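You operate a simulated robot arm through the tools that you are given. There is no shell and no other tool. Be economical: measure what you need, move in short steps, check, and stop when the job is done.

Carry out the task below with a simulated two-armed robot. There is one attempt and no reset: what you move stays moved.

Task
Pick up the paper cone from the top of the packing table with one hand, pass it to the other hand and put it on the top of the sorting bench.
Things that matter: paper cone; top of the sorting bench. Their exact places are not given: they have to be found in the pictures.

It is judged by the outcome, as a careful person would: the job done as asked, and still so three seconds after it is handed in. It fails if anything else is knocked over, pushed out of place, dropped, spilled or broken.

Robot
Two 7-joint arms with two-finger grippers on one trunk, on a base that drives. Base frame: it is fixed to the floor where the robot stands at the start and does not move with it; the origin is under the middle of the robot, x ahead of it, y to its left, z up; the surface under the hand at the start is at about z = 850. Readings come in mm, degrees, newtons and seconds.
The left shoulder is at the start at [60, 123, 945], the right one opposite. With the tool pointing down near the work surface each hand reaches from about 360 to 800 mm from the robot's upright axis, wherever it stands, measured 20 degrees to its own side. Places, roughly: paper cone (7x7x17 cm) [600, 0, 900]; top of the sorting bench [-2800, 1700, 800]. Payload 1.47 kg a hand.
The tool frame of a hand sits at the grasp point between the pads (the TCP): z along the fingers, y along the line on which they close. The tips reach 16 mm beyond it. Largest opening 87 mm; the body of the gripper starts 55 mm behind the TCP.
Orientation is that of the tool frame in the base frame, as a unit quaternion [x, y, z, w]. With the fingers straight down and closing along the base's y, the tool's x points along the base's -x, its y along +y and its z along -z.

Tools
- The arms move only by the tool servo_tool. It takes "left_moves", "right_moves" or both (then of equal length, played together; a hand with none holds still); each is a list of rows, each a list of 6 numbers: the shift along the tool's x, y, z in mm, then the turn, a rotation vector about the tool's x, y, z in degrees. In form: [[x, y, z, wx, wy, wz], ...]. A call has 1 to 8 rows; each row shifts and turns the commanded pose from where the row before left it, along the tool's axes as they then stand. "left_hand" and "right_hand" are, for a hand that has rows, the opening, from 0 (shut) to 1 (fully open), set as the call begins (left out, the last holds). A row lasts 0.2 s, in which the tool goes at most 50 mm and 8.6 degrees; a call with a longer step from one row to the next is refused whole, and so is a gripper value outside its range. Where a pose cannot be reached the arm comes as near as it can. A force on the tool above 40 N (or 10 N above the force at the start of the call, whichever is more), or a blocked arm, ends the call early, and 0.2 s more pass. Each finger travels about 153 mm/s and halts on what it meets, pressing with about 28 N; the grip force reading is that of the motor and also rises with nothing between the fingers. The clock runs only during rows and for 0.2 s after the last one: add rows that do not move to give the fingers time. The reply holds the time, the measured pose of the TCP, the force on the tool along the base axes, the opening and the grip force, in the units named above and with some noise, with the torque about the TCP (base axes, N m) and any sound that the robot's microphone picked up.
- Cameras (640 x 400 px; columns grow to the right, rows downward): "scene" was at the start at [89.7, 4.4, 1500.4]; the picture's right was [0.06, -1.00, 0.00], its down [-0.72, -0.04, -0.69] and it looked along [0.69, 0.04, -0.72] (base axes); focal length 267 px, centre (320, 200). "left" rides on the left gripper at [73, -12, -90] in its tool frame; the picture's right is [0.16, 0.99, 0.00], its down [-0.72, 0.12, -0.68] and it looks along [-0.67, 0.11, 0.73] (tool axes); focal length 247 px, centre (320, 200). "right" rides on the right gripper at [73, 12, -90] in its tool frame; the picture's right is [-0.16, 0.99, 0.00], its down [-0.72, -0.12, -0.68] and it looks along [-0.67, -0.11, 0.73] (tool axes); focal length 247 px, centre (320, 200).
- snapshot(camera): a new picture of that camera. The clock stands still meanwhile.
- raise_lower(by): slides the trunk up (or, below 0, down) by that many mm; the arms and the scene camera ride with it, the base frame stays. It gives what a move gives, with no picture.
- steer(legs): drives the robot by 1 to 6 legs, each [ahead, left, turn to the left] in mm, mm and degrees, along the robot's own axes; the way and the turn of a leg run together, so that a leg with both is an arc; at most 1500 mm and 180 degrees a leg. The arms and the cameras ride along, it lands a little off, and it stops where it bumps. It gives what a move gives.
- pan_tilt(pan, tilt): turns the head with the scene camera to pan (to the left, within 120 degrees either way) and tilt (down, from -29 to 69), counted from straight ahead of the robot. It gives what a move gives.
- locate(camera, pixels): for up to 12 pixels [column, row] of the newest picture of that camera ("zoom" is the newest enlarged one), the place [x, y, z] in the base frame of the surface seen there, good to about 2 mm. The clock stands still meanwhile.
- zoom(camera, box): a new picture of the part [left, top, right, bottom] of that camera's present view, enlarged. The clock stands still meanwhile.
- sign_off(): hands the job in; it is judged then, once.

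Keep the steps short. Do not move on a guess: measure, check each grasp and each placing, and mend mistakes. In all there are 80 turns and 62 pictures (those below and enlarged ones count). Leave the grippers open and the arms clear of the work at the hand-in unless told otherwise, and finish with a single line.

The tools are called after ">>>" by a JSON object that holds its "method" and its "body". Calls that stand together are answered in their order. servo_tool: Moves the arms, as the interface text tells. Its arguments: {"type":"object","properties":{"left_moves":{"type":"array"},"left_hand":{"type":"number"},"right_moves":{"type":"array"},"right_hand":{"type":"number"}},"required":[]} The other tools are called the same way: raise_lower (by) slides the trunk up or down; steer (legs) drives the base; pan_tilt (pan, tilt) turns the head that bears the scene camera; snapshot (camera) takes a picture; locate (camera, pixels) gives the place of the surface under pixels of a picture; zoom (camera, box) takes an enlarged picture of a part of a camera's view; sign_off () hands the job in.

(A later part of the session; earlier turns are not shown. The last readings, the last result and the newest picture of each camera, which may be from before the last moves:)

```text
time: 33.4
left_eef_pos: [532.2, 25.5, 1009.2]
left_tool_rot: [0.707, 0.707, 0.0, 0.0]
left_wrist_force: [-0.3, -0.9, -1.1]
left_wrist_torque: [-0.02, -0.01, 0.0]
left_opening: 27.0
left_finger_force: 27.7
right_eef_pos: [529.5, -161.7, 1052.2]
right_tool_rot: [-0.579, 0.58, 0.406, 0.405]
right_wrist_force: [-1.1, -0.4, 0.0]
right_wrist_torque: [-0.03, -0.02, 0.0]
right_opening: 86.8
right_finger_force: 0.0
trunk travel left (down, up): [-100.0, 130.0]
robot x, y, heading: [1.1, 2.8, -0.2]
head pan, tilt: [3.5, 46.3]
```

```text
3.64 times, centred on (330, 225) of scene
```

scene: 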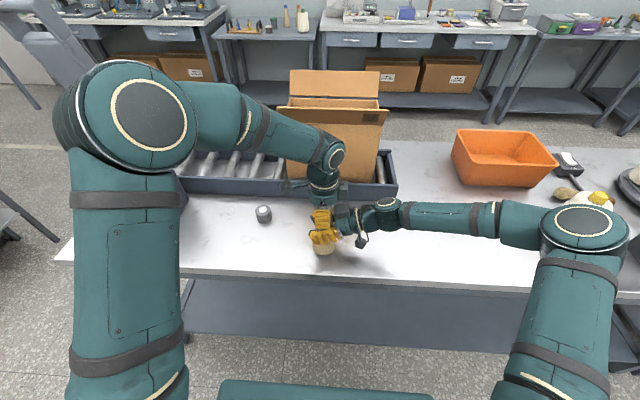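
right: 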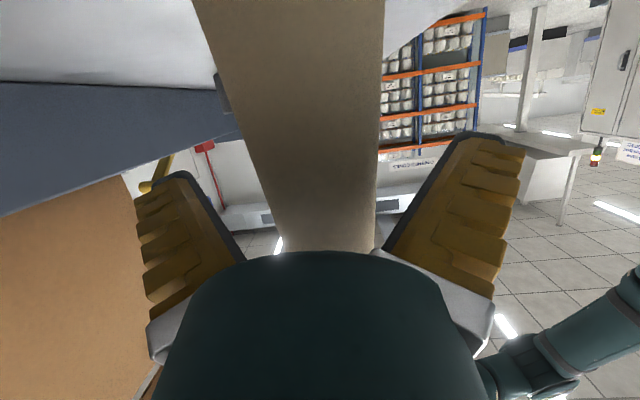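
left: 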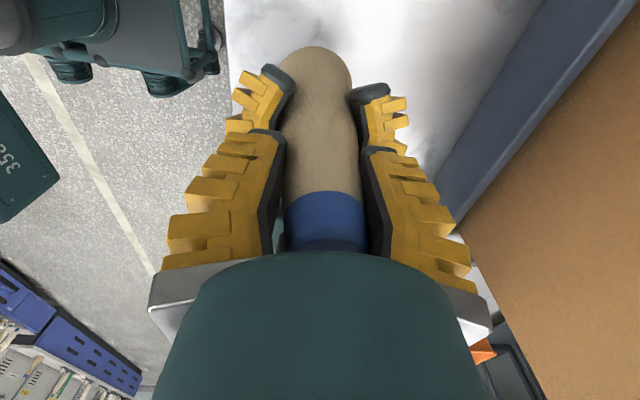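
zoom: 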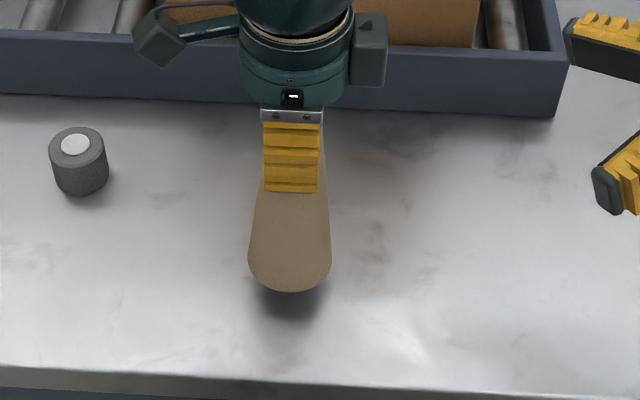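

There's no visible sliding, since the base edge stays at row 291. For extra safety on the drive I'll set the cone back down, open the left hand slightly, go 17 mm deeper and re-grip with fuller pad contact.

>>> {"method": "servo_tool", "body": {"left_moves": [[0, 0, 8, 0, 0, 0], [0, 0, 8, 0, 0, 0], [0, 0, 3, 0, 0, 0], [0, 0, 0, 0, 0, 0]]}}

>>> {"method": "servo_tool", "body": {"left_moves": [[0, 0, 0, 0, 0, 0], [0, 0, 0, 0, 0, 0], [0, 0, 0, 0, 0, 0]], "left_hand": 0.75}}

>>> {"method": "zoom", "body": {"camera": "scene", "box": [250, 170, 410, 280]}}

>>> {"method": "snapshot", "body": {"camera": "left"}}

```text
time: 34.4
left_eef_pos: [531.5, 24.3, 990.3]
left_tool_rot: [0.708, 0.707, 0.0, 0.0]
left_wrist_force: [0.6, 0.7, 0.1]
left_wrist_torque: [-0.01, -0.04, -0.03]
left_opening: 27.0
left_finger_force: 28.2
right_eef_pos: [529.7, -161.7, 1052.5]
right_tool_rot: [-0.578, 0.579, 0.406, 0.406]
right_wrist_force: [-0.7, 0.3, -0.5]
right_wrist_torque: [0.02, 0.0, -0.03]
right_opening: 87.0
right_finger_force: 0.0
trunk travel left (down, up): [-100.0, 130.0]
robot x, y, heading: [1.6, -0.0, -0.1]
head pan, tilt: [3.5, 46.3]
```

```text
time: 35.2
left_eef_pos: [533.0, 25.3, 990.4]
left_tool_rot: [0.707, 0.707, 0.0, 0.0]
left_wrist_force: [-0.2, 0.4, -0.9]
left_wrist_torque: [-0.02, 0.01, 0.05]
left_opening: 69.1
left_finger_force: 3.0
right_eef_pos: [528.7, -162.2, 1052.0]
right_tool_rot: [-0.579, 0.58, 0.405, 0.406]
right_wrist_force: [1.8, -0.6, 0.5]
right_wrist_torque: [0.01, 0.0, 0.0]
right_opening: 87.0
right_finger_force: 0.0
trunk travel left (down, up): [-100.0, 130.0]
robot x, y, heading: [-0.2, -5.4, 0.0]
head pan, tilt: [3.5, 46.3]
```

```text
3.64 times, centred on (330, 225) of scene
```

zoom: 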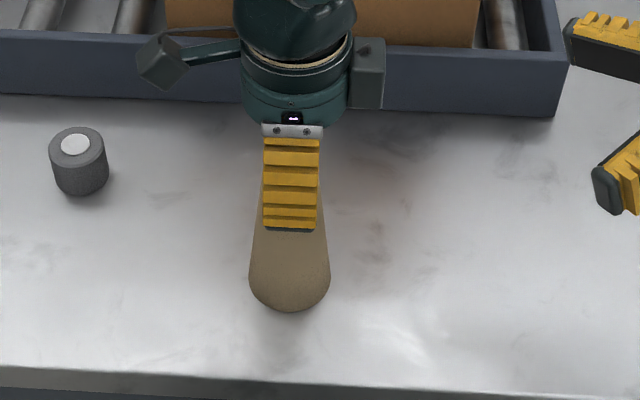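

```text
30 pictures are left
```

left: 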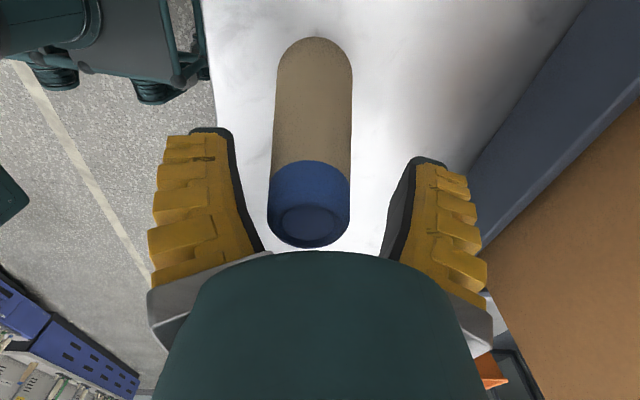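

It stands upright. I'll check the cap position from the left camera.

>>> {"method": "locate", "body": {"camera": "left", "pixels": [[308, 225], [290, 225], [328, 225], [308, 240], [308, 212], [312, 50]]}}

```text
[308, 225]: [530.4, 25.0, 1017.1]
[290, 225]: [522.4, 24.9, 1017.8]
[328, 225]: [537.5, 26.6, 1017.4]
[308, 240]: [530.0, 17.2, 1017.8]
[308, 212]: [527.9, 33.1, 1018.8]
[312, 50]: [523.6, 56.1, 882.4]
```

The cap is at (530,25), top at 1017.5. I'll go down 17 mm (palm still 10 mm above the cap), close, and lift 20 mm.

>>> {"method": "servo_tool", "body": {"left_moves": [[0, -2, 9, 0, 0, 0], [0, 0, 8, 0, 0, 0], [0, 0, 0, 0, 0, 0]]}}

>>> {"method": "servo_tool", "body": {"left_moves": [[0, 0, 0, 0, 0, 0], [0, 0, 0, 0, 0, 0], [0, 0, 0, 0, 0, 0], [0, 0, 0, 0, 0, 0], [0, 0, 0, 0, 0, 0]], "left_hand": 0}}

>>> {"method": "servo_tool", "body": {"left_moves": [[0, 0, -5, 0, 0, 0], [0, 0, -7, 0, 0, 0], [0, 0, -8, 0, 0, 0], [0, 0, 0, 0, 0, 0], [0, 0, 0, 0, 0, 0], [0, 0, 0, 0, 0, 0], [0, 0, 0, 0, 0, 0], [0, 0, 0, 0, 0, 0]]}}

>>> {"method": "snapshot", "body": {"camera": "left"}}

```text
time: 36.0
left_eef_pos: [531.6, 23.1, 973.6]
left_tool_rot: [0.707, 0.708, 0.0, 0.0]
left_wrist_force: [0.8, -0.4, 0.2]
left_wrist_torque: [0.03, -0.02, 0.03]
left_opening: 69.5
left_finger_force: 2.6
right_eef_pos: [529.5, -163.3, 1051.7]
right_tool_rot: [0.579, -0.579, -0.406, -0.405]
right_wrist_force: [-0.2, -0.2, -0.2]
right_wrist_torque: [0.02, -0.04, 0.0]
right_opening: 87.1
right_finger_force: 0.0
trunk travel left (down, up): [-100.0, 130.0]
robot x, y, heading: [0.4, -1.0, 0.0]
head pan, tilt: [3.5, 46.3]
```

```text
time: 37.2
left_eef_pos: [529.6, 23.4, 972.4]
left_tool_rot: [0.707, 0.707, 0.0, 0.001]
left_wrist_force: [0.0, -0.6, 6.7]
left_wrist_torque: [-0.03, -0.09, 0.04]
left_opening: 33.7
left_finger_force: 27.9
right_eef_pos: [529.5, -162.6, 1050.9]
right_tool_rot: [0.579, -0.579, -0.406, -0.405]
right_wrist_force: [-0.4, 0.1, 0.0]
right_wrist_torque: [0.02, -0.02, 0.02]
right_opening: 87.1
right_finger_force: 0.1
trunk travel left (down, up): [-100.0, 130.0]
robot x, y, heading: [-0.6, -0.7, -0.1]
head pan, tilt: [3.5, 46.3]
```

```text
time: 39.0
left_eef_pos: [530.0, 24.4, 992.0]
left_tool_rot: [0.707, 0.707, 0.001, 0.0]
left_wrist_force: [-0.2, 0.8, -0.1]
left_wrist_torque: [-0.02, 0.01, -0.01]
left_opening: 30.6
left_finger_force: 27.9
right_eef_pos: [529.9, -162.3, 1050.5]
right_tool_rot: [-0.578, 0.579, 0.406, 0.406]
right_wrist_force: [-1.1, -0.7, -0.2]
right_wrist_torque: [-0.01, 0.02, -0.02]
right_opening: 87.1
right_finger_force: 0.0
trunk travel left (down, up): [-100.0, 130.0]
robot x, y, heading: [-0.0, 0.6, 0.1]
head pan, tilt: [3.5, 46.3]
```

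```text
29 pictures are left
```

left: 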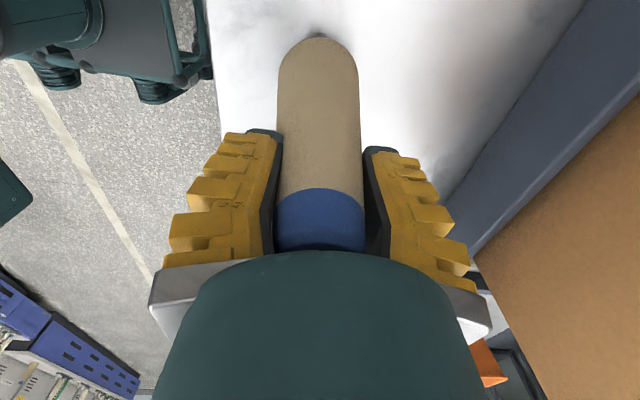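

The opening went from 33.7 to 30.6 during the lift, which may mean slipping. I'll check how high the base really is.

>>> {"method": "zoom", "body": {"camera": "scene", "box": [280, 190, 360, 270]}}

>>> {"method": "locate", "body": {"camera": "left", "pixels": [[318, 192], [320, 200], [322, 240], [320, 140], [318, 60], [318, 40]]}}

```text
5.00 times, centred on (320, 230) of scene
```

zoom: 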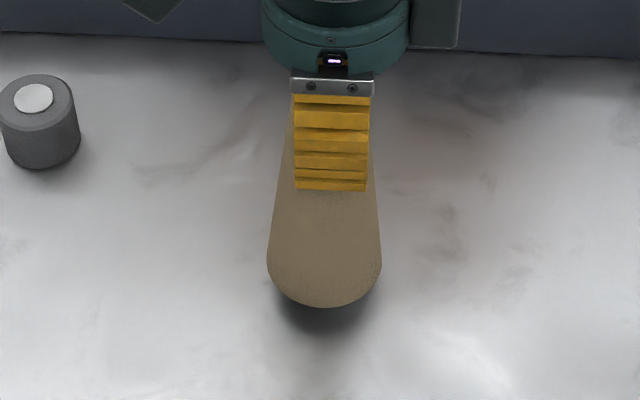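

```text
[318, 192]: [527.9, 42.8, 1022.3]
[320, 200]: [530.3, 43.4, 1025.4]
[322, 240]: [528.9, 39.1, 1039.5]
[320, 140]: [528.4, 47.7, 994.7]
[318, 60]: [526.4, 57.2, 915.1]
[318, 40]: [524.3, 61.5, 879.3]
```

The base is about 20 mm off the table, so it isn't slipping; the change is finger flex. I'll raise the cone to travel height (100 mm) and look left-behind with the head for the sorting bench.

>>> {"method": "servo_tool", "body": {"left_moves": [[0, 0, -10, 0, 0, 0], [0, 0, -18, 0, 0, 0], [0, 0, -22, 0, 0, 0], [0, 0, -22, 0, 0, 0], [0, 0, -18, 0, 0, 0], [0, 0, -10, 0, 0, 0], [0, 0, 0, 0, 0, 0]]}}

>>> {"method": "pan_tilt", "body": {"pan": 118, "tilt": 20}}

>>> {"method": "snapshot", "body": {"camera": "scene"}}

>>> {"method": "snapshot", "body": {"camera": "left"}}

```text
time: 40.6
left_eef_pos: [530.3, 23.8, 1094.8]
left_tool_rot: [0.707, 0.707, -0.001, 0.001]
left_wrist_force: [0.9, 0.0, -0.8]
left_wrist_torque: [-0.02, 0.0, -0.01]
left_opening: 30.0
left_finger_force: 27.5
right_eef_pos: [529.7, -162.2, 1050.7]
right_tool_rot: [-0.579, 0.579, 0.406, 0.406]
right_wrist_force: [0.2, 0.4, -0.7]
right_wrist_torque: [-0.03, 0.01, -0.02]
right_opening: 87.0
right_finger_force: 0.1
trunk travel left (down, up): [-100.0, 130.0]
robot x, y, heading: [1.2, -0.8, -0.1]
head pan, tilt: [3.5, 46.3]
```

```text
time: 42.5
left_eef_pos: [528.6, 23.9, 1094.9]
left_tool_rot: [0.707, 0.707, 0.0, -0.001]
left_wrist_force: [-0.5, 0.6, 0.7]
left_wrist_torque: [0.01, -0.01, 0.04]
left_opening: 29.3
left_finger_force: 28.0
right_eef_pos: [529.5, -161.9, 1051.8]
right_tool_rot: [0.58, -0.58, -0.405, -0.405]
right_wrist_force: [-0.7, -0.1, -0.2]
right_wrist_torque: [0.02, -0.02, 0.0]
right_opening: 86.9
right_finger_force: 0.1
trunk travel left (down, up): [-100.0, 130.0]
robot x, y, heading: [1.2, 0.7, 0.2]
head pan, tilt: [118.0, 20.0]
```

```text
27 pictures are left
```

scene: 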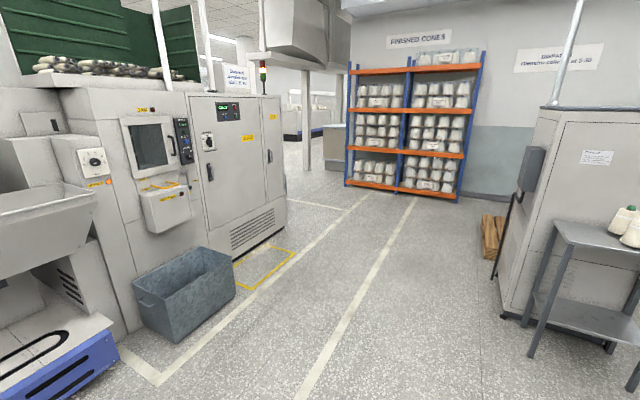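

```text
26 pictures are left
```

left: 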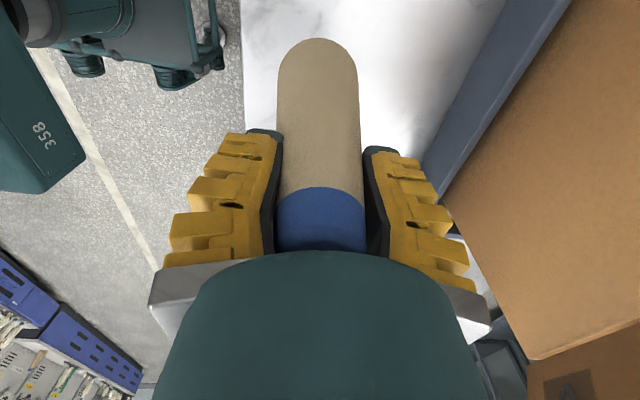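

The bench should appear around column 160 here. I'll measure several points.

>>> {"method": "locate", "body": {"camera": "scene", "pixels": [[40, 200], [60, 165], [90, 165], [60, 330], [150, 130], [185, 290], [165, 200], [240, 150], [300, 220], [30, 145], [330, 130], [100, 90]]}}

```text
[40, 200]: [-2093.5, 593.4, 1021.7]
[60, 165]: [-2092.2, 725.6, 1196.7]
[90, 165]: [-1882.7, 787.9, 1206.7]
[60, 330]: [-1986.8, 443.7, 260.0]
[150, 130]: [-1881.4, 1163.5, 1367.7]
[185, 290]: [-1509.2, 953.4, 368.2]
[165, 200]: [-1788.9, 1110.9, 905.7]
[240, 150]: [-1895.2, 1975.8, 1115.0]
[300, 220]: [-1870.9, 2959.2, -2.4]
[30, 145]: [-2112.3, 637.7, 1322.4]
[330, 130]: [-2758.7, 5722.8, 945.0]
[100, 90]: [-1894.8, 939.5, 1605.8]
```

A machine row stands at x≈−1880, with the bench probably beyond it. I'll look to the right-rear too, to learn the layout before I drive.

>>> {"method": "pan_tilt", "body": {"pan": -118, "tilt": 15}}

>>> {"method": "snapshot", "body": {"camera": "scene"}}

>>> {"method": "steer", "body": {"legs": [[-450, 0, 0]]}}

```text
time: 45.9
left_eef_pos: [530.1, 23.8, 1093.4]
left_tool_rot: [0.707, 0.707, 0.0, 0.0]
left_wrist_force: [-0.2, 0.3, -0.3]
left_wrist_torque: [0.0, -0.01, 0.03]
left_opening: 28.8
left_finger_force: 28.7
right_eef_pos: [529.9, -162.9, 1051.1]
right_tool_rot: [0.579, -0.578, -0.407, -0.405]
right_wrist_force: [0.1, -0.3, 0.3]
right_wrist_torque: [0.0, -0.02, 0.02]
right_opening: 87.0
right_finger_force: 0.0
trunk travel left (down, up): [-100.0, 130.0]
robot x, y, heading: [3.5, 3.1, -0.1]
head pan, tilt: [-118.0, 15.0]
```

```text
25 pictures are left
```

scene: 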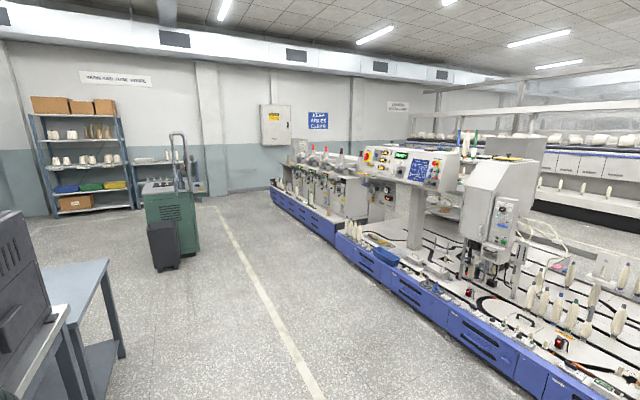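

```text
time: 48.6
left_eef_pos: [69.7, 24.7, 1094.4]
left_tool_rot: [0.707, 0.707, 0.0, 0.0]
left_wrist_force: [-0.4, 1.5, -0.4]
left_wrist_torque: [0.01, -0.02, -0.03]
left_opening: 29.2
left_finger_force: 28.3
right_eef_pos: [69.8, -162.1, 1052.2]
right_tool_rot: [0.58, -0.578, -0.406, -0.405]
right_wrist_force: [-1.1, -0.7, -0.1]
right_wrist_torque: [0.0, 0.04, 0.02]
right_opening: 87.3
right_finger_force: 0.0
trunk travel left (down, up): [-100.0, 130.0]
robot x, y, heading: [-456.9, -2.7, 0.1]
head pan, tilt: [-118.0, 15.0]
```

The grip is steady after backing up (29.2 mm). I'll turn left 90° to face down the aisle and look ahead.

>>> {"method": "steer", "body": {"legs": [[-150, 0, 90]]}}

>>> {"method": "pan_tilt", "body": {"pan": 25, "tilt": 20}}

>>> {"method": "snapshot", "body": {"camera": "scene"}}

```text
time: 52.8
left_eef_pos: [-568.3, 435.7, 1095.0]
left_tool_rot: [0.011, 1.0, 0.001, 0.0]
left_wrist_force: [-1.4, 0.4, -0.2]
left_wrist_torque: [-0.03, 0.01, -0.01]
left_opening: 28.5
left_finger_force: 28.1
right_eef_pos: [-382.3, 431.4, 1050.4]
right_tool_rot: [0.819, -0.008, -0.574, -0.005]
right_wrist_force: [0.1, -0.1, 0.3]
right_wrist_torque: [-0.03, -0.01, 0.02]
right_opening: 86.8
right_finger_force: 0.1
trunk travel left (down, up): [-100.0, 130.0]
robot x, y, heading: [-551.1, -97.7, 89.0]
head pan, tilt: [-118.0, 15.0]
```

```text
time: 55.1
left_eef_pos: [-567.4, 437.0, 1094.1]
left_tool_rot: [0.01, 1.0, 0.0, 0.0]
left_wrist_force: [1.0, 0.6, -0.3]
left_wrist_torque: [0.0, -0.04, -0.02]
left_opening: 27.9
left_finger_force: 28.5
right_eef_pos: [-382.3, 431.6, 1051.3]
right_tool_rot: [0.819, -0.009, -0.573, -0.005]
right_wrist_force: [-0.7, 0.4, 0.2]
right_wrist_torque: [-0.01, -0.01, 0.0]
right_opening: 87.0
right_finger_force: 0.1
trunk travel left (down, up): [-100.0, 130.0]
robot x, y, heading: [-556.5, -92.0, 88.6]
head pan, tilt: [25.0, 20.0]
```

```text
24 pictures are left
```

scene: 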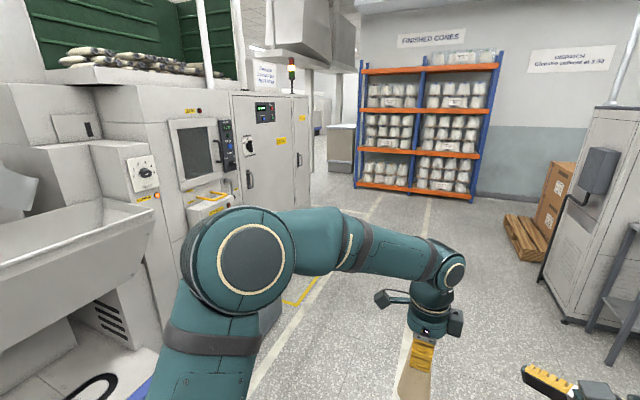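

The aisle leads on to the shelf, with a passage on the left after the cabinet. I'll measure those and check the cone in the left camera.

>>> {"method": "locate", "body": {"camera": "scene", "pixels": [[308, 170], [290, 190], [330, 185], [345, 150], [340, 175], [375, 188], [470, 198], [525, 255], [560, 320], [440, 260], [320, 120], [300, 290]]}}

>>> {"method": "snapshot", "body": {"camera": "left"}}

```text
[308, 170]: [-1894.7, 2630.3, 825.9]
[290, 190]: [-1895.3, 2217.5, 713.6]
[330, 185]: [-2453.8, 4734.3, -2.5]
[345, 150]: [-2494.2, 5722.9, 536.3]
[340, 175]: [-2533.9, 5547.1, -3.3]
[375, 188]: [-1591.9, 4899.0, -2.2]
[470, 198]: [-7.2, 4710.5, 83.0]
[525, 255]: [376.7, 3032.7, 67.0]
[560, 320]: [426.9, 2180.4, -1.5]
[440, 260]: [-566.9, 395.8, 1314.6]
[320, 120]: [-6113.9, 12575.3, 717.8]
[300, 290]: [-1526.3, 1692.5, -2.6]
```

```text
23 pictures are left
```

left: 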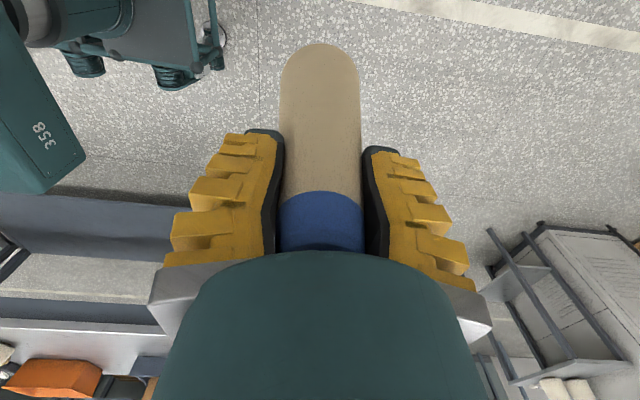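

The cone hasn't moved in the grip (cap line at row 191 as before). The cabinet ends at y≈2650 and the floor beyond is open. I'll drive up the aisle to about y≈3200 and look left.

>>> {"method": "steer", "body": {"legs": [[1500, 0, 0], [1500, 200, 0], [250, 0, 45]]}}

>>> {"method": "pan_tilt", "body": {"pan": 75, "tilt": 20}}

>>> {"method": "snapshot", "body": {"camera": "scene"}}

```text
refused: leg 2 is longer than a leg can be; nothing moved
```

```text
time: 56.3
left_eef_pos: [-569.1, 435.6, 1095.2]
left_tool_rot: [0.012, 1.0, 0.0, 0.001]
left_wrist_force: [-0.2, -0.2, -0.9]
left_wrist_torque: [0.0, 0.01, 0.0]
left_opening: 28.1
left_finger_force: 28.4
right_eef_pos: [-382.3, 431.9, 1051.4]
right_tool_rot: [0.819, -0.008, -0.574, -0.005]
right_wrist_force: [0.7, 0.6, -0.4]
right_wrist_torque: [0.01, 0.0, 0.03]
right_opening: 86.9
right_finger_force: 0.0
trunk travel left (down, up): [-100.0, 130.0]
robot x, y, heading: [-557.4, -93.8, 88.9]
head pan, tilt: [75.0, 20.0]
```

```text
22 pictures are left
```

scene: 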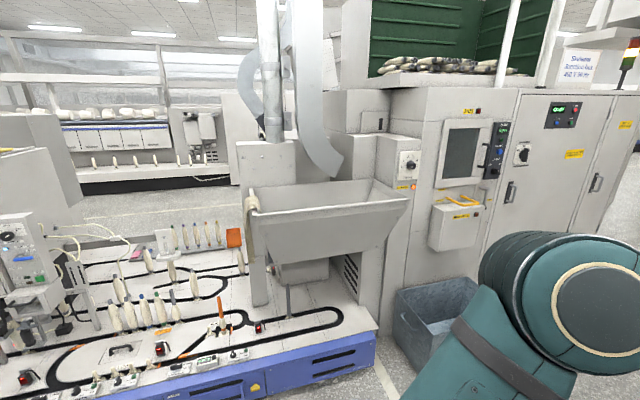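

A leg was too long, so nothing moved. I'll use shorter legs.

>>> {"method": "steer", "body": {"legs": [[1450, 0, 0], [1450, 200, 0], [350, 0, 45]]}}

>>> {"method": "pan_tilt", "body": {"pan": 65, "tilt": 20}}

>>> {"method": "snapshot", "body": {"camera": "scene"}}

```text
time: 72.3
left_eef_pos: [-1189.3, 3464.9, 1093.8]
left_tool_rot: [-0.376, 0.927, 0.0, 0.0]
left_wrist_force: [-0.7, 0.5, -0.7]
left_wrist_torque: [-0.05, -0.03, -0.02]
left_opening: 28.0
left_finger_force: 27.8
right_eef_pos: [-1056.7, 3594.7, 1052.4]
right_tool_rot: [0.759, 0.307, -0.532, 0.217]
right_wrist_force: [-0.7, 0.2, 0.1]
right_wrist_torque: [-0.01, -0.02, 0.04]
right_opening: 86.9
right_finger_force: 0.1
trunk travel left (down, up): [-100.0, 130.0]
robot x, y, heading: [-802.4, 3102.4, 134.3]
head pan, tilt: [75.0, 20.0]
```

```text
time: 73.0
left_eef_pos: [-1189.4, 3465.0, 1094.0]
left_tool_rot: [-0.376, 0.927, -0.001, 0.0]
left_wrist_force: [0.4, 0.1, -0.8]
left_wrist_torque: [0.01, -0.02, 0.01]
left_opening: 28.1
left_finger_force: 28.1
right_eef_pos: [-1054.1, 3595.1, 1051.4]
right_tool_rot: [0.759, 0.307, -0.532, 0.215]
right_wrist_force: [0.3, 1.1, -0.1]
right_wrist_torque: [-0.02, -0.01, 0.04]
right_opening: 87.0
right_finger_force: 0.1
trunk travel left (down, up): [-100.0, 130.0]
robot x, y, heading: [-802.6, 3101.1, 134.1]
head pan, tilt: [65.0, 20.0]
```

```text
21 pictures are left
```

scene: 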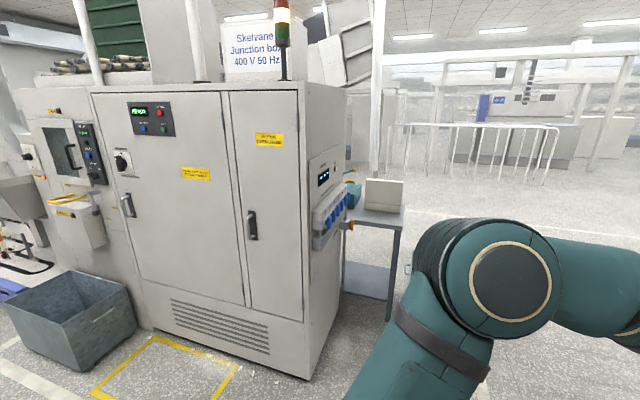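

Behind the cabinet, at (380,210), there's a table with a box on it, most likely the sorting bench. I'll measure it.

>>> {"method": "zoom", "body": {"camera": "scene", "box": [290, 120, 450, 330]}}

>>> {"method": "locate", "body": {"camera": "scene", "pixels": [[390, 222], [398, 218], [375, 215], [405, 213], [385, 195], [355, 195], [390, 315], [340, 340], [336, 230], [370, 275], [450, 200]]}}

```text
1.90 times, centred on (370, 225) of scene
```

zoom: 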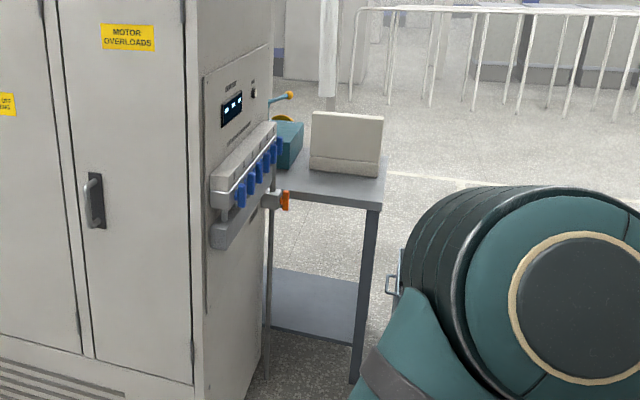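

```text
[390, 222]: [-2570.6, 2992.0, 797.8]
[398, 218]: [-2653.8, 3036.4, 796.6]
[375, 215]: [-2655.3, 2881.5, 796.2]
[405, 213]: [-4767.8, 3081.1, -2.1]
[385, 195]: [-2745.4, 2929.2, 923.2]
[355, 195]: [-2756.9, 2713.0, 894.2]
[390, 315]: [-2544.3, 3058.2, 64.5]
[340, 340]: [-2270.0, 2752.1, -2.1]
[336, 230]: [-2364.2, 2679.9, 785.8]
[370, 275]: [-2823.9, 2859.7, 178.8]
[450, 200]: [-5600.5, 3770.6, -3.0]
```

It's a bench with its top at z≈797, running along y behind the cabinet; its end near y≈3040 is open. I'll drive to about (−2100,3800), turn to face it and look.

>>> {"method": "steer", "body": {"legs": [[1400, 440, 0], [0, 0, 90]]}}

>>> {"method": "pan_tilt", "body": {"pan": 0, "tilt": 25}}

>>> {"method": "snapshot", "body": {"camera": "scene"}}

```text
time: 84.0
left_eef_pos: [-2451.7, 3406.4, 1093.9]
left_tool_rot: [0.917, -0.399, 0.0, 0.001]
left_wrist_force: [-1.0, 0.3, 0.3]
left_wrist_torque: [-0.01, -0.02, -0.01]
left_opening: 27.9
left_finger_force: 28.2
right_eef_pos: [-2578.1, 3542.7, 1051.6]
right_tool_rot: [0.327, 0.751, -0.229, 0.526]
right_wrist_force: [-0.6, -0.1, 0.4]
right_wrist_torque: [-0.02, 0.01, -0.02]
right_opening: 87.2
right_finger_force: 0.0
trunk travel left (down, up): [-100.0, 130.0]
robot x, y, heading: [-2079.9, 3789.2, -137.0]
head pan, tilt: [65.0, 20.0]
```

```text
time: 85.3
left_eef_pos: [-2450.9, 3406.6, 1093.9]
left_tool_rot: [0.917, -0.398, 0.0, 0.0]
left_wrist_force: [-0.4, 0.5, -1.1]
left_wrist_torque: [-0.02, -0.03, 0.02]
left_opening: 27.5
left_finger_force: 27.8
right_eef_pos: [-2578.2, 3542.1, 1053.0]
right_tool_rot: [0.327, 0.751, -0.229, 0.526]
right_wrist_force: [-0.5, 0.5, 0.3]
right_wrist_torque: [0.0, 0.0, 0.0]
right_opening: 86.9
right_finger_force: 0.0
trunk travel left (down, up): [-100.0, 130.0]
robot x, y, heading: [-2078.0, 3790.3, -137.1]
head pan, tilt: [0.0, 25.0]
```

```text
19 pictures are left
```

scene: 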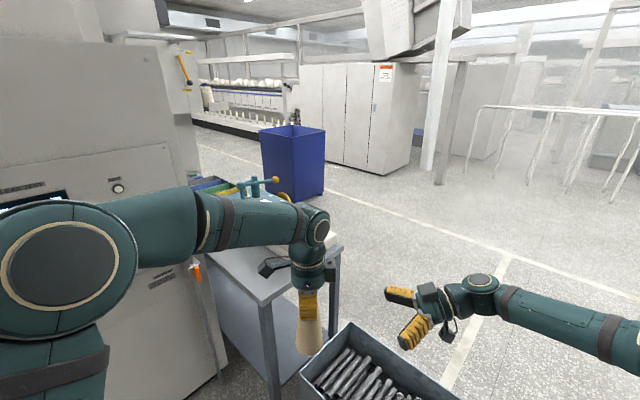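

I see the bench end at (260,270), and a bin of rods near (370,365) beside it. I'll measure both.

>>> {"method": "locate", "body": {"camera": "scene", "pixels": [[265, 290], [338, 250], [235, 262], [300, 380], [350, 325], [455, 395], [370, 350], [330, 300], [290, 165], [400, 300], [380, 260], [330, 235]]}}

>>> {"method": "zoom", "body": {"camera": "scene", "box": [170, 150, 490, 400]}}

```text
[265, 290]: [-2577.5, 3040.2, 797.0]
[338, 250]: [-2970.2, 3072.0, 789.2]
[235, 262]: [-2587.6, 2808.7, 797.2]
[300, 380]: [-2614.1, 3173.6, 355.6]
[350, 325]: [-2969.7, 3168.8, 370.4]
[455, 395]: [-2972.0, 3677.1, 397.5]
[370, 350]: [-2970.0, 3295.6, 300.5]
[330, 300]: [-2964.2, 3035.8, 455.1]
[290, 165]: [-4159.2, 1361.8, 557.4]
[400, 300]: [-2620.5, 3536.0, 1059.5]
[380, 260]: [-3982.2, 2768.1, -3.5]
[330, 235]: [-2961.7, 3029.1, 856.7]
```

```text
1.60 times, centred on (330, 275) of scene
```

zoom: 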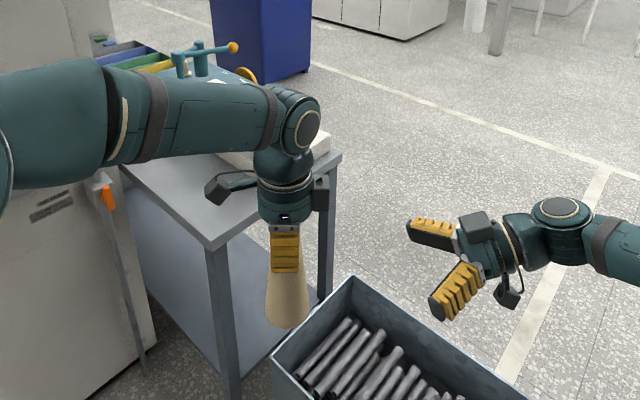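

The bench top spans x −2577…−2970 and ends at y≈3050; the bin (top ≈400) stands at its end. The near corner, around (−2640,2960), looks free and can be reached from here. I'll raise the trunk 80 mm, edge closer, then view the corner from above with the left camera.

>>> {"method": "raise_lower", "body": {"by": 80}}

>>> {"method": "steer", "body": {"legs": [[270, 195, 0]]}}

>>> {"method": "snapshot", "body": {"camera": "left"}}

>>> {"method": "pan_tilt", "body": {"pan": 10, "tilt": 40}}

>>> {"method": "snapshot", "body": {"camera": "scene"}}

```text
time: 86.5
left_eef_pos: [-2450.1, 3406.8, 1174.4]
left_tool_rot: [0.917, -0.399, 0.001, -0.001]
left_wrist_force: [0.6, -0.2, -0.9]
left_wrist_torque: [0.03, -0.01, 0.04]
left_opening: 27.5
left_finger_force: 27.6
right_eef_pos: [-2579.0, 3543.0, 1130.6]
right_tool_rot: [0.327, 0.751, -0.228, 0.526]
right_wrist_force: [0.2, -0.6, -0.1]
right_wrist_torque: [-0.03, -0.02, 0.01]
right_opening: 86.9
right_finger_force: 0.1
trunk travel left (down, up): [-180.0, 50.0]
robot x, y, heading: [-2077.0, 3783.9, -137.1]
head pan, tilt: [0.0, 25.0]
```

```text
time: 88.8
left_eef_pos: [-2511.7, 3080.1, 1173.9]
left_tool_rot: [0.917, -0.398, -0.001, 0.0]
left_wrist_force: [0.2, -0.3, -0.9]
left_wrist_torque: [-0.03, 0.03, 0.0]
left_opening: 27.6
left_finger_force: 28.0
right_eef_pos: [-2639.5, 3217.3, 1131.8]
right_tool_rot: [0.326, 0.751, -0.228, 0.527]
right_wrist_force: [-0.3, -0.2, -0.2]
right_wrist_torque: [-0.02, -0.03, 0.01]
right_opening: 86.8
right_finger_force: 0.1
trunk travel left (down, up): [-180.0, 50.0]
robot x, y, heading: [-2144.4, 3461.0, -137.0]
head pan, tilt: [0.0, 25.0]
```

```text
17 pictures are left
```

left: 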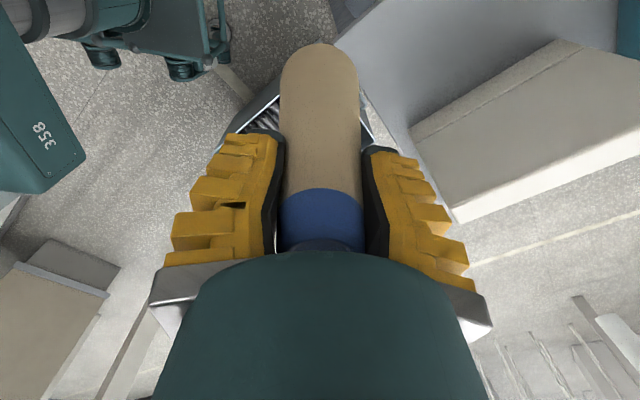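

```text
time: 89.6
left_eef_pos: [-2511.3, 3081.9, 1176.5]
left_tool_rot: [0.917, -0.398, -0.001, 0.0]
left_wrist_force: [0.1, 0.4, 0.2]
left_wrist_torque: [-0.01, -0.02, 0.02]
left_opening: 27.8
left_finger_force: 27.9
right_eef_pos: [-2638.1, 3218.2, 1131.4]
right_tool_rot: [0.326, 0.751, -0.228, 0.526]
right_wrist_force: [-0.1, -0.7, -0.9]
right_wrist_torque: [0.0, 0.0, -0.01]
right_opening: 87.0
right_finger_force: 0.1
trunk travel left (down, up): [-180.0, 50.0]
robot x, y, heading: [-2141.3, 3459.5, -136.9]
head pan, tilt: [10.0, 40.0]
```

```text
16 pictures are left
```

scene: 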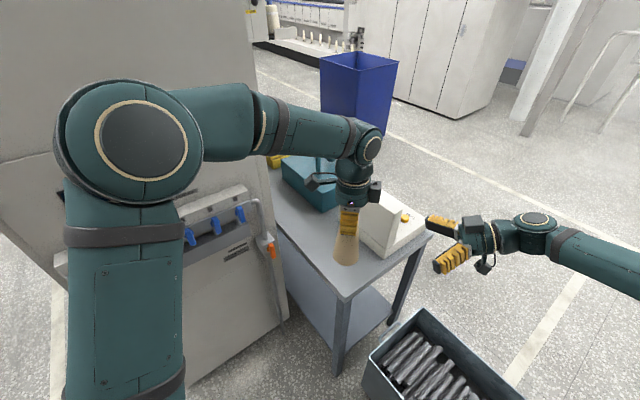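

Good view: the bench corner is at (340,298), a white device at (390,230), a teal box at (310,185). I'll measure the free surface.

>>> {"method": "zoom", "body": {"camera": "scene", "box": [250, 140, 450, 310]}}

>>> {"method": "locate", "body": {"camera": "scene", "pixels": [[340, 296], [320, 270], [300, 245], [290, 215], [315, 230], [365, 265], [383, 258], [362, 240], [425, 236], [305, 208], [335, 210], [400, 215]]}}

```text
2.35 times, centred on (350, 225) of scene
```

zoom: 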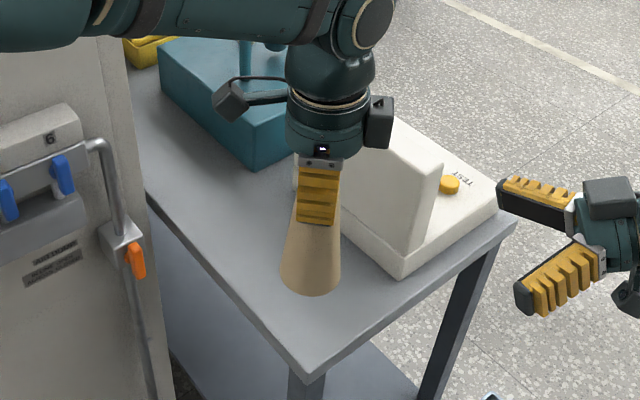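

```text
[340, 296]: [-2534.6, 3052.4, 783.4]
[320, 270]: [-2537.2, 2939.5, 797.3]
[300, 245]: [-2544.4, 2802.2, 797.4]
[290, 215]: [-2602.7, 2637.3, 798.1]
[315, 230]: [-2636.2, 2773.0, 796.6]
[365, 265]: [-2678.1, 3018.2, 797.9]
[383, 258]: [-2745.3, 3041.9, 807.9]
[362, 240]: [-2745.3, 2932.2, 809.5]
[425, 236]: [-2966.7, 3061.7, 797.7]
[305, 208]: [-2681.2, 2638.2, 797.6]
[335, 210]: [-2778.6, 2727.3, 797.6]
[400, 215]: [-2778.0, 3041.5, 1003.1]
```

The free strip is x −2535…−2745, y 2650…3050, z=797. Target for the cone is (−2630,2930). Before reaching 190 mm forward I'll check how far the left elbow is from the cabinet.

>>> {"method": "locate", "body": {"camera": "scene", "pixels": [[130, 95], [170, 150], [215, 130], [230, 95], [110, 150], [210, 90], [230, 70], [100, 60], [220, 210], [262, 200], [270, 252], [250, 170]]}}

```text
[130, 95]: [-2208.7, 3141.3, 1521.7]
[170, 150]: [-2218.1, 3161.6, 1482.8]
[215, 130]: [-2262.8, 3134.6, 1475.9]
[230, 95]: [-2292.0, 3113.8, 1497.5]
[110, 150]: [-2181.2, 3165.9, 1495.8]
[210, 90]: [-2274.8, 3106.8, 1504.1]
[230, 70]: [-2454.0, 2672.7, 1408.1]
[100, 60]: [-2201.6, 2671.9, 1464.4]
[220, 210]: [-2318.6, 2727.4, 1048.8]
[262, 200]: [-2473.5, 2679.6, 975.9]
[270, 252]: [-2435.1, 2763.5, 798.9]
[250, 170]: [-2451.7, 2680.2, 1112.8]
```

The elbow has over 300 mm to the cabinet. I'll move the left hand forward at height (base ~1050, above everything).

>>> {"method": "servo_tool", "body": {"left_moves": [[3, 20, 0, 0, 0, 0], [5.2, 34, 0, 0, 0, 0], [5.2, 34, 0, 0, 0, 0], [5.2, 34, 0, 0, 0, 0], [5.2, 34, 0, 0, 0, 0], [5.2, 34, 0, 0, 0, 0], [0, 0, 0, 0, 0, 0]]}}

>>> {"method": "snapshot", "body": {"camera": "scene"}}

```text
time: 91.2
left_eef_pos: [-2627.1, 2932.2, 1176.6]
left_tool_rot: [0.917, -0.399, 0.0, 0.001]
left_wrist_force: [0.4, 0.1, 0.3]
left_wrist_torque: [-0.01, 0.02, -0.02]
left_opening: 27.7
left_finger_force: 27.8
right_eef_pos: [-2637.8, 3218.5, 1131.5]
right_tool_rot: [0.326, 0.751, -0.229, 0.527]
right_wrist_force: [0.3, 0.6, 0.4]
right_wrist_torque: [0.01, 0.03, -0.05]
right_opening: 86.8
right_finger_force: 0.1
trunk travel left (down, up): [-180.0, 50.0]
robot x, y, heading: [-2135.8, 3461.6, -136.8]
head pan, tilt: [10.0, 40.0]
```

```text
14 pictures are left
```

scene: 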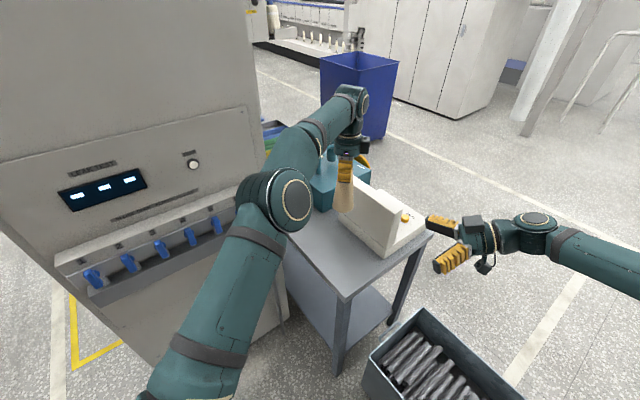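

The hand is over the target spot. Before lowering I'll check the elbow at (280,200) against the cabinet's valves.

>>> {"method": "locate", "body": {"camera": "scene", "pixels": [[250, 200], [285, 205], [300, 170], [270, 180], [215, 225], [190, 235], [230, 200], [345, 205], [345, 212], [355, 230], [330, 240]]}}

>>> {"method": "zoom", "body": {"camera": "scene", "box": [220, 70, 420, 300]}}

```text
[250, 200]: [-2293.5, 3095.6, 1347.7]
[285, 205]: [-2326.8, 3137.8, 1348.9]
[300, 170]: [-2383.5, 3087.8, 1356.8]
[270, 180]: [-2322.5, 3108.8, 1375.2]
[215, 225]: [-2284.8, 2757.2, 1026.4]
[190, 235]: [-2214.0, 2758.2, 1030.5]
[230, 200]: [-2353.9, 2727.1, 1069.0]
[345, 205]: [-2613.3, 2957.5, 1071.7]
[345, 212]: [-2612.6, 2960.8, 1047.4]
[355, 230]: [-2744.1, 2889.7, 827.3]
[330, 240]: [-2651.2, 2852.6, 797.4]
```

```text
1.74 times, centred on (320, 185) of scene
```

zoom: 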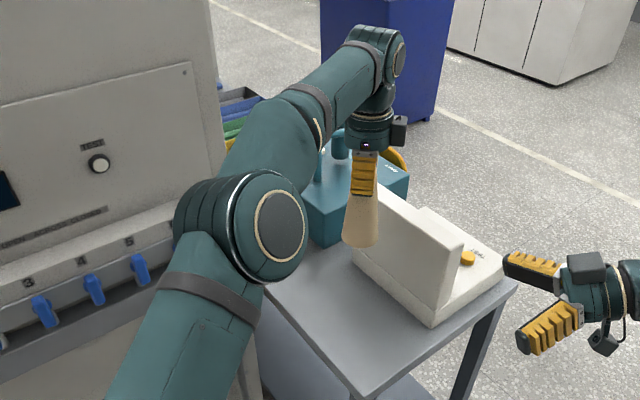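

The elbow is 300 mm from the valves and high. I'll lower the trunk 130 mm first; the cone base should end near z≈920.

>>> {"method": "raise_lower", "body": {"by": -130}}

>>> {"method": "zoom", "body": {"camera": "scene", "box": [250, 130, 450, 300]}}

```text
time: 92.8
left_eef_pos: [-2629.3, 2931.7, 1045.4]
left_tool_rot: [0.917, -0.398, 0.0, 0.0]
left_wrist_force: [-0.1, 0.5, -1.3]
left_wrist_torque: [0.01, 0.02, 0.0]
left_opening: 27.6
left_finger_force: 27.5
right_eef_pos: [-2638.2, 3218.9, 1001.5]
right_tool_rot: [0.326, 0.752, -0.228, 0.526]
right_wrist_force: [0.0, -0.5, 0.2]
right_wrist_torque: [-0.03, 0.03, 0.02]
right_opening: 87.0
right_finger_force: 0.0
trunk travel left (down, up): [-50.0, 180.0]
robot x, y, heading: [-2141.5, 3460.7, -137.0]
head pan, tilt: [10.0, 40.0]
```

```text
2.35 times, centred on (350, 215) of scene
```

zoom: 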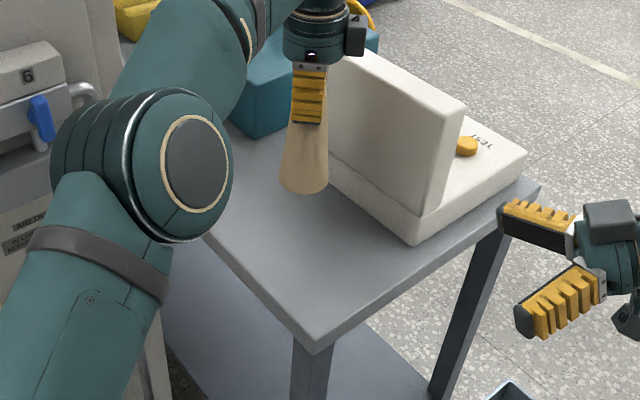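

Clear of the device. I'll lower 100 mm by the arm, then measure the remaining gap and the teal box.

>>> {"method": "servo_tool", "body": {"left_moves": [[0, 0, 15, 0, 0, 0], [0, 0, 20, 0, 0, 0], [0, 0, 20, 0, 0, 0], [0, 0, 20, 0, 0, 0], [0, 0, 15, 0, 0, 0], [0, 0, 10, 0, 0, 0], [0, 0, 0, 0, 0, 0]]}}

>>> {"method": "zoom", "body": {"camera": "scene", "box": [280, 150, 420, 290]}}

```text
time: 94.4
left_eef_pos: [-2629.9, 2931.3, 946.0]
left_tool_rot: [0.917, -0.398, 0.001, 0.0]
left_wrist_force: [-0.5, 0.1, 0.0]
left_wrist_torque: [0.03, -0.01, 0.04]
left_opening: 27.6
left_finger_force: 28.0
right_eef_pos: [-2637.8, 3217.5, 1001.5]
right_tool_rot: [0.326, 0.751, -0.229, 0.526]
right_wrist_force: [-0.3, 0.5, -0.7]
right_wrist_torque: [-0.03, 0.01, 0.05]
right_opening: 86.8
right_finger_force: 0.0
trunk travel left (down, up): [-50.0, 180.0]
robot x, y, heading: [-2138.6, 3456.8, -136.8]
head pan, tilt: [10.0, 40.0]
```

```text
2.86 times, centred on (350, 220) of scene
```

zoom: 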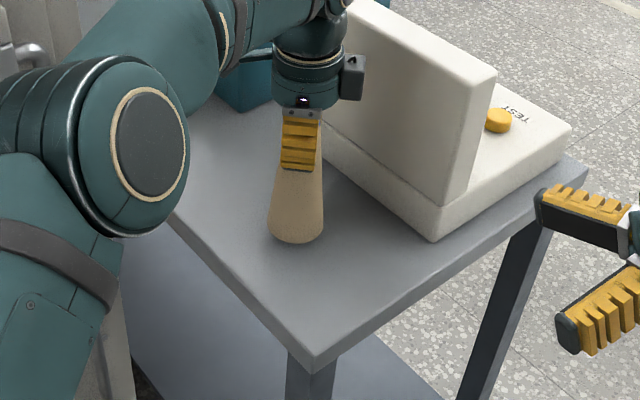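

>>> {"method": "locate", "body": {"camera": "zoom", "pixels": [[297, 200], [297, 225], [296, 238], [296, 248], [280, 236], [312, 236], [330, 145], [432, 235], [245, 105], [200, 230]]}}

```text
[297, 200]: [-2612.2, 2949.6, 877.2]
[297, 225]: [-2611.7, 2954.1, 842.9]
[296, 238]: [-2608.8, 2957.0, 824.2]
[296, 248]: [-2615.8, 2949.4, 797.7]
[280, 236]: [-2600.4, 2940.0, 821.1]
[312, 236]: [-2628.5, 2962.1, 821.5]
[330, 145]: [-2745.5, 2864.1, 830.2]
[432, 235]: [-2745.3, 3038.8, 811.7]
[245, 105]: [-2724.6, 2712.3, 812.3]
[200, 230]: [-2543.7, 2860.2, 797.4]
```

The base is at about z=820, a 23 mm gap. I'll lower gently in small rows until it touches.

>>> {"method": "servo_tool", "body": {"left_moves": [[0, 0, 6, 0, 0, 0], [0, 0, 6, 0, 0, 0], [0, 0, 4, 0, 0, 0], [0, 0, 3, 0, 0, 0], [0, 0, 2, 0, 0, 0], [0, 0, 0, 0, 0, 0]]}}

>>> {"method": "zoom", "body": {"camera": "scene", "box": [300, 180, 400, 280]}}

>>> {"method": "locate", "body": {"camera": "zoom", "pixels": [[265, 280], [265, 290], [265, 300], [265, 310], [265, 320], [265, 330]]}}

```text
time: 95.8
left_eef_pos: [-2628.9, 2931.8, 926.7]
left_tool_rot: [0.917, -0.398, 0.0, 0.002]
left_wrist_force: [2.4, -4.1, 22.0]
left_wrist_torque: [-0.01, 0.03, 0.04]
left_opening: 30.4
left_finger_force: 28.4
right_eef_pos: [-2637.6, 3218.0, 1002.0]
right_tool_rot: [0.325, 0.752, -0.228, 0.526]
right_wrist_force: [0.2, -0.5, -0.1]
right_wrist_torque: [0.0, -0.02, -0.03]
right_opening: 87.1
right_finger_force: 0.1
trunk travel left (down, up): [-50.0, 180.0]
robot x, y, heading: [-2142.6, 3461.8, -137.2]
head pan, tilt: [10.0, 40.0]
```

```text
4.00 times, centred on (350, 230) of scene
```

zoom: 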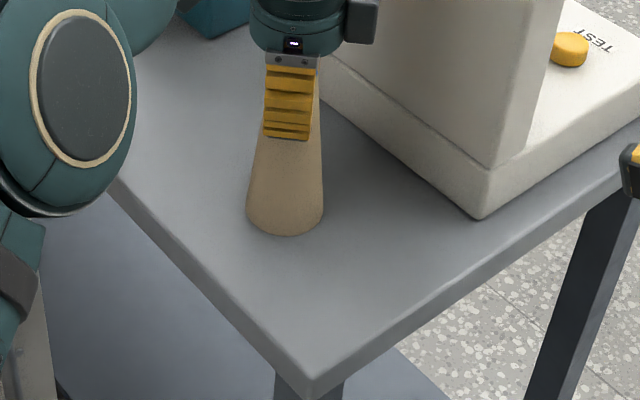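

```text
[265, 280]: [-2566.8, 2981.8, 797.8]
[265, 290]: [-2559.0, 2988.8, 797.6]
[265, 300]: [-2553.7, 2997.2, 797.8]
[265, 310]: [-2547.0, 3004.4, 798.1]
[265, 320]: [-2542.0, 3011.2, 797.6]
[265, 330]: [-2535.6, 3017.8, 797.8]
```

The cone is standing on the bench (22 N upward). I'll ease up 2 mm and open the left hand.

>>> {"method": "servo_tool", "body": {"left_moves": [[0, 0, -2, 0, 0, 0], [0, 0, 0, 0, 0, 0]]}}

>>> {"method": "servo_tool", "body": {"left_moves": [[0, 0, 0, 0, 0, 0], [0, 0, 0, 0, 0, 0], [0, 0, 0, 0, 0, 0]], "left_hand": 0.8}}

>>> {"method": "snapshot", "body": {"camera": "left"}}

```text
time: 96.4
left_eef_pos: [-2629.2, 2931.7, 926.4]
left_tool_rot: [0.917, -0.398, 0.0, 0.0]
left_wrist_force: [0.8, -2.7, 17.5]
left_wrist_torque: [-0.1, 0.15, 0.01]
left_opening: 30.6
left_finger_force: 28.0
right_eef_pos: [-2638.0, 3218.3, 1002.1]
right_tool_rot: [0.325, 0.752, -0.228, 0.526]
right_wrist_force: [0.5, -0.4, -0.5]
right_wrist_torque: [-0.03, 0.03, -0.03]
right_opening: 87.1
right_finger_force: 0.0
trunk travel left (down, up): [-50.0, 180.0]
robot x, y, heading: [-2141.4, 3462.0, -136.7]
head pan, tilt: [10.0, 40.0]
```

```text
time: 97.2
left_eef_pos: [-2629.9, 2931.9, 925.8]
left_tool_rot: [0.917, -0.398, -0.001, 0.0]
left_wrist_force: [0.0, -0.4, -0.5]
left_wrist_torque: [0.0, 0.02, 0.03]
left_opening: 73.1
left_finger_force: 2.2
right_eef_pos: [-2638.6, 3217.8, 1001.3]
right_tool_rot: [0.326, 0.752, -0.228, 0.526]
right_wrist_force: [-0.2, 0.1, -0.5]
right_wrist_torque: [0.03, 0.02, 0.0]
right_opening: 86.7
right_finger_force: 0.1
trunk travel left (down, up): [-50.0, 180.0]
robot x, y, heading: [-2142.1, 3462.7, -136.9]
head pan, tilt: [10.0, 40.0]
```

```text
9 pictures are left
```

left: 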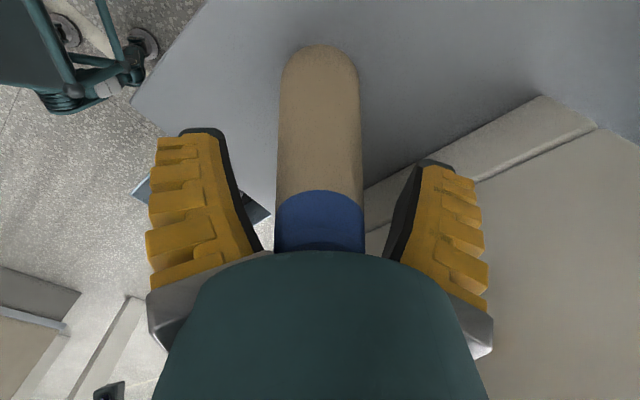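

Released, forces are zero, and the cone stands centred between the fingers. I'll lift the left hand straight up 180 mm and check.

>>> {"method": "servo_tool", "body": {"left_moves": [[0, 0, -15, 0, 0, 0], [0, 0, -20, 0, 0, 0], [0, 0, -25, 0, 0, 0], [0, 0, -30, 0, 0, 0], [0, 0, -30, 0, 0, 0], [0, 0, -30, 0, 0, 0], [0, 0, -30, 0, 0, 0]]}}

>>> {"method": "snapshot", "body": {"camera": "scene"}}

```text
time: 98.8
left_eef_pos: [-2621.4, 2940.0, 1103.9]
left_tool_rot: [0.917, -0.398, -0.001, 0.0]
left_wrist_force: [-1.0, -0.1, 0.6]
left_wrist_torque: [0.01, 0.02, -0.01]
left_opening: 73.3
left_finger_force: 3.0
left hand out of reach, approached as far as the arm can: row 7
right_eef_pos: [-2638.9, 3217.6, 1001.2]
right_tool_rot: [0.326, 0.752, -0.228, 0.526]
right_wrist_force: [0.0, -0.9, -0.4]
right_wrist_torque: [-0.02, -0.02, 0.04]
right_opening: 87.2
right_finger_force: 0.0
trunk travel left (down, up): [-50.0, 180.0]
robot x, y, heading: [-2137.8, 3459.9, -137.0]
head pan, tilt: [10.0, 40.0]
```

```text
8 pictures are left
```

scene: 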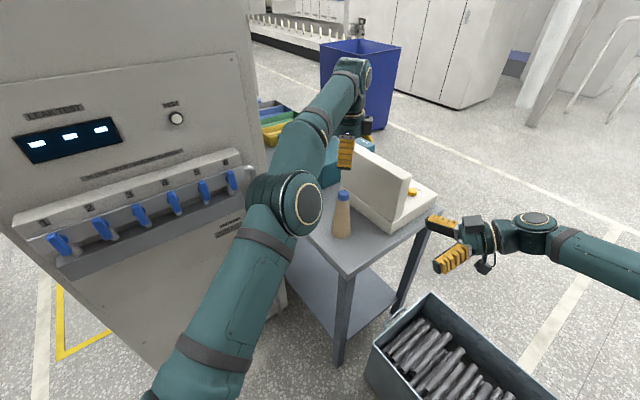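

The cone stands upright. Still, the given bench position (y≈1700) is well away from y≈2930, so I need to check that this really is the sorting bench and how far it extends.

>>> {"method": "locate", "body": {"camera": "scene", "pixels": [[343, 193], [342, 232], [272, 138], [268, 118], [262, 105], [280, 110], [330, 170], [368, 148], [370, 100], [345, 120], [362, 142], [258, 140]]}}

>>> {"method": "zoom", "body": {"camera": "scene", "box": [220, 40, 440, 270]}}

```text
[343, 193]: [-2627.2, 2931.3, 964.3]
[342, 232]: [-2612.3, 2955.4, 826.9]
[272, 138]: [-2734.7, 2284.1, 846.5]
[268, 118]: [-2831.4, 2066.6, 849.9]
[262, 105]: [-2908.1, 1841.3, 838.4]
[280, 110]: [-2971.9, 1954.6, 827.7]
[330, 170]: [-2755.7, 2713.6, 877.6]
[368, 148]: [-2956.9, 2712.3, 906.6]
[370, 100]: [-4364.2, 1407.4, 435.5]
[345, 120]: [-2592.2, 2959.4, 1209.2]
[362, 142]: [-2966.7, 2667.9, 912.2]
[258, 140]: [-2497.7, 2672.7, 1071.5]
```

```text
1.74 times, centred on (330, 155) of scene
```

zoom: 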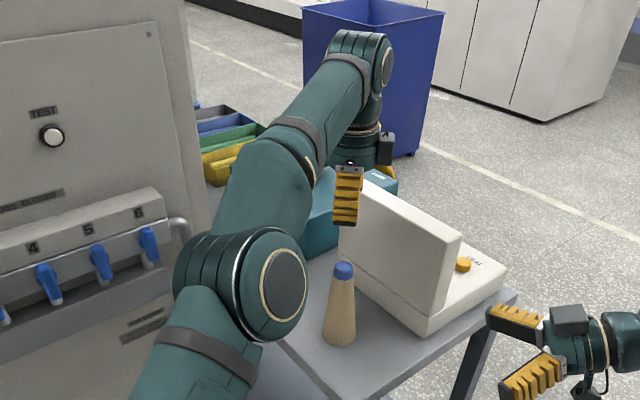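

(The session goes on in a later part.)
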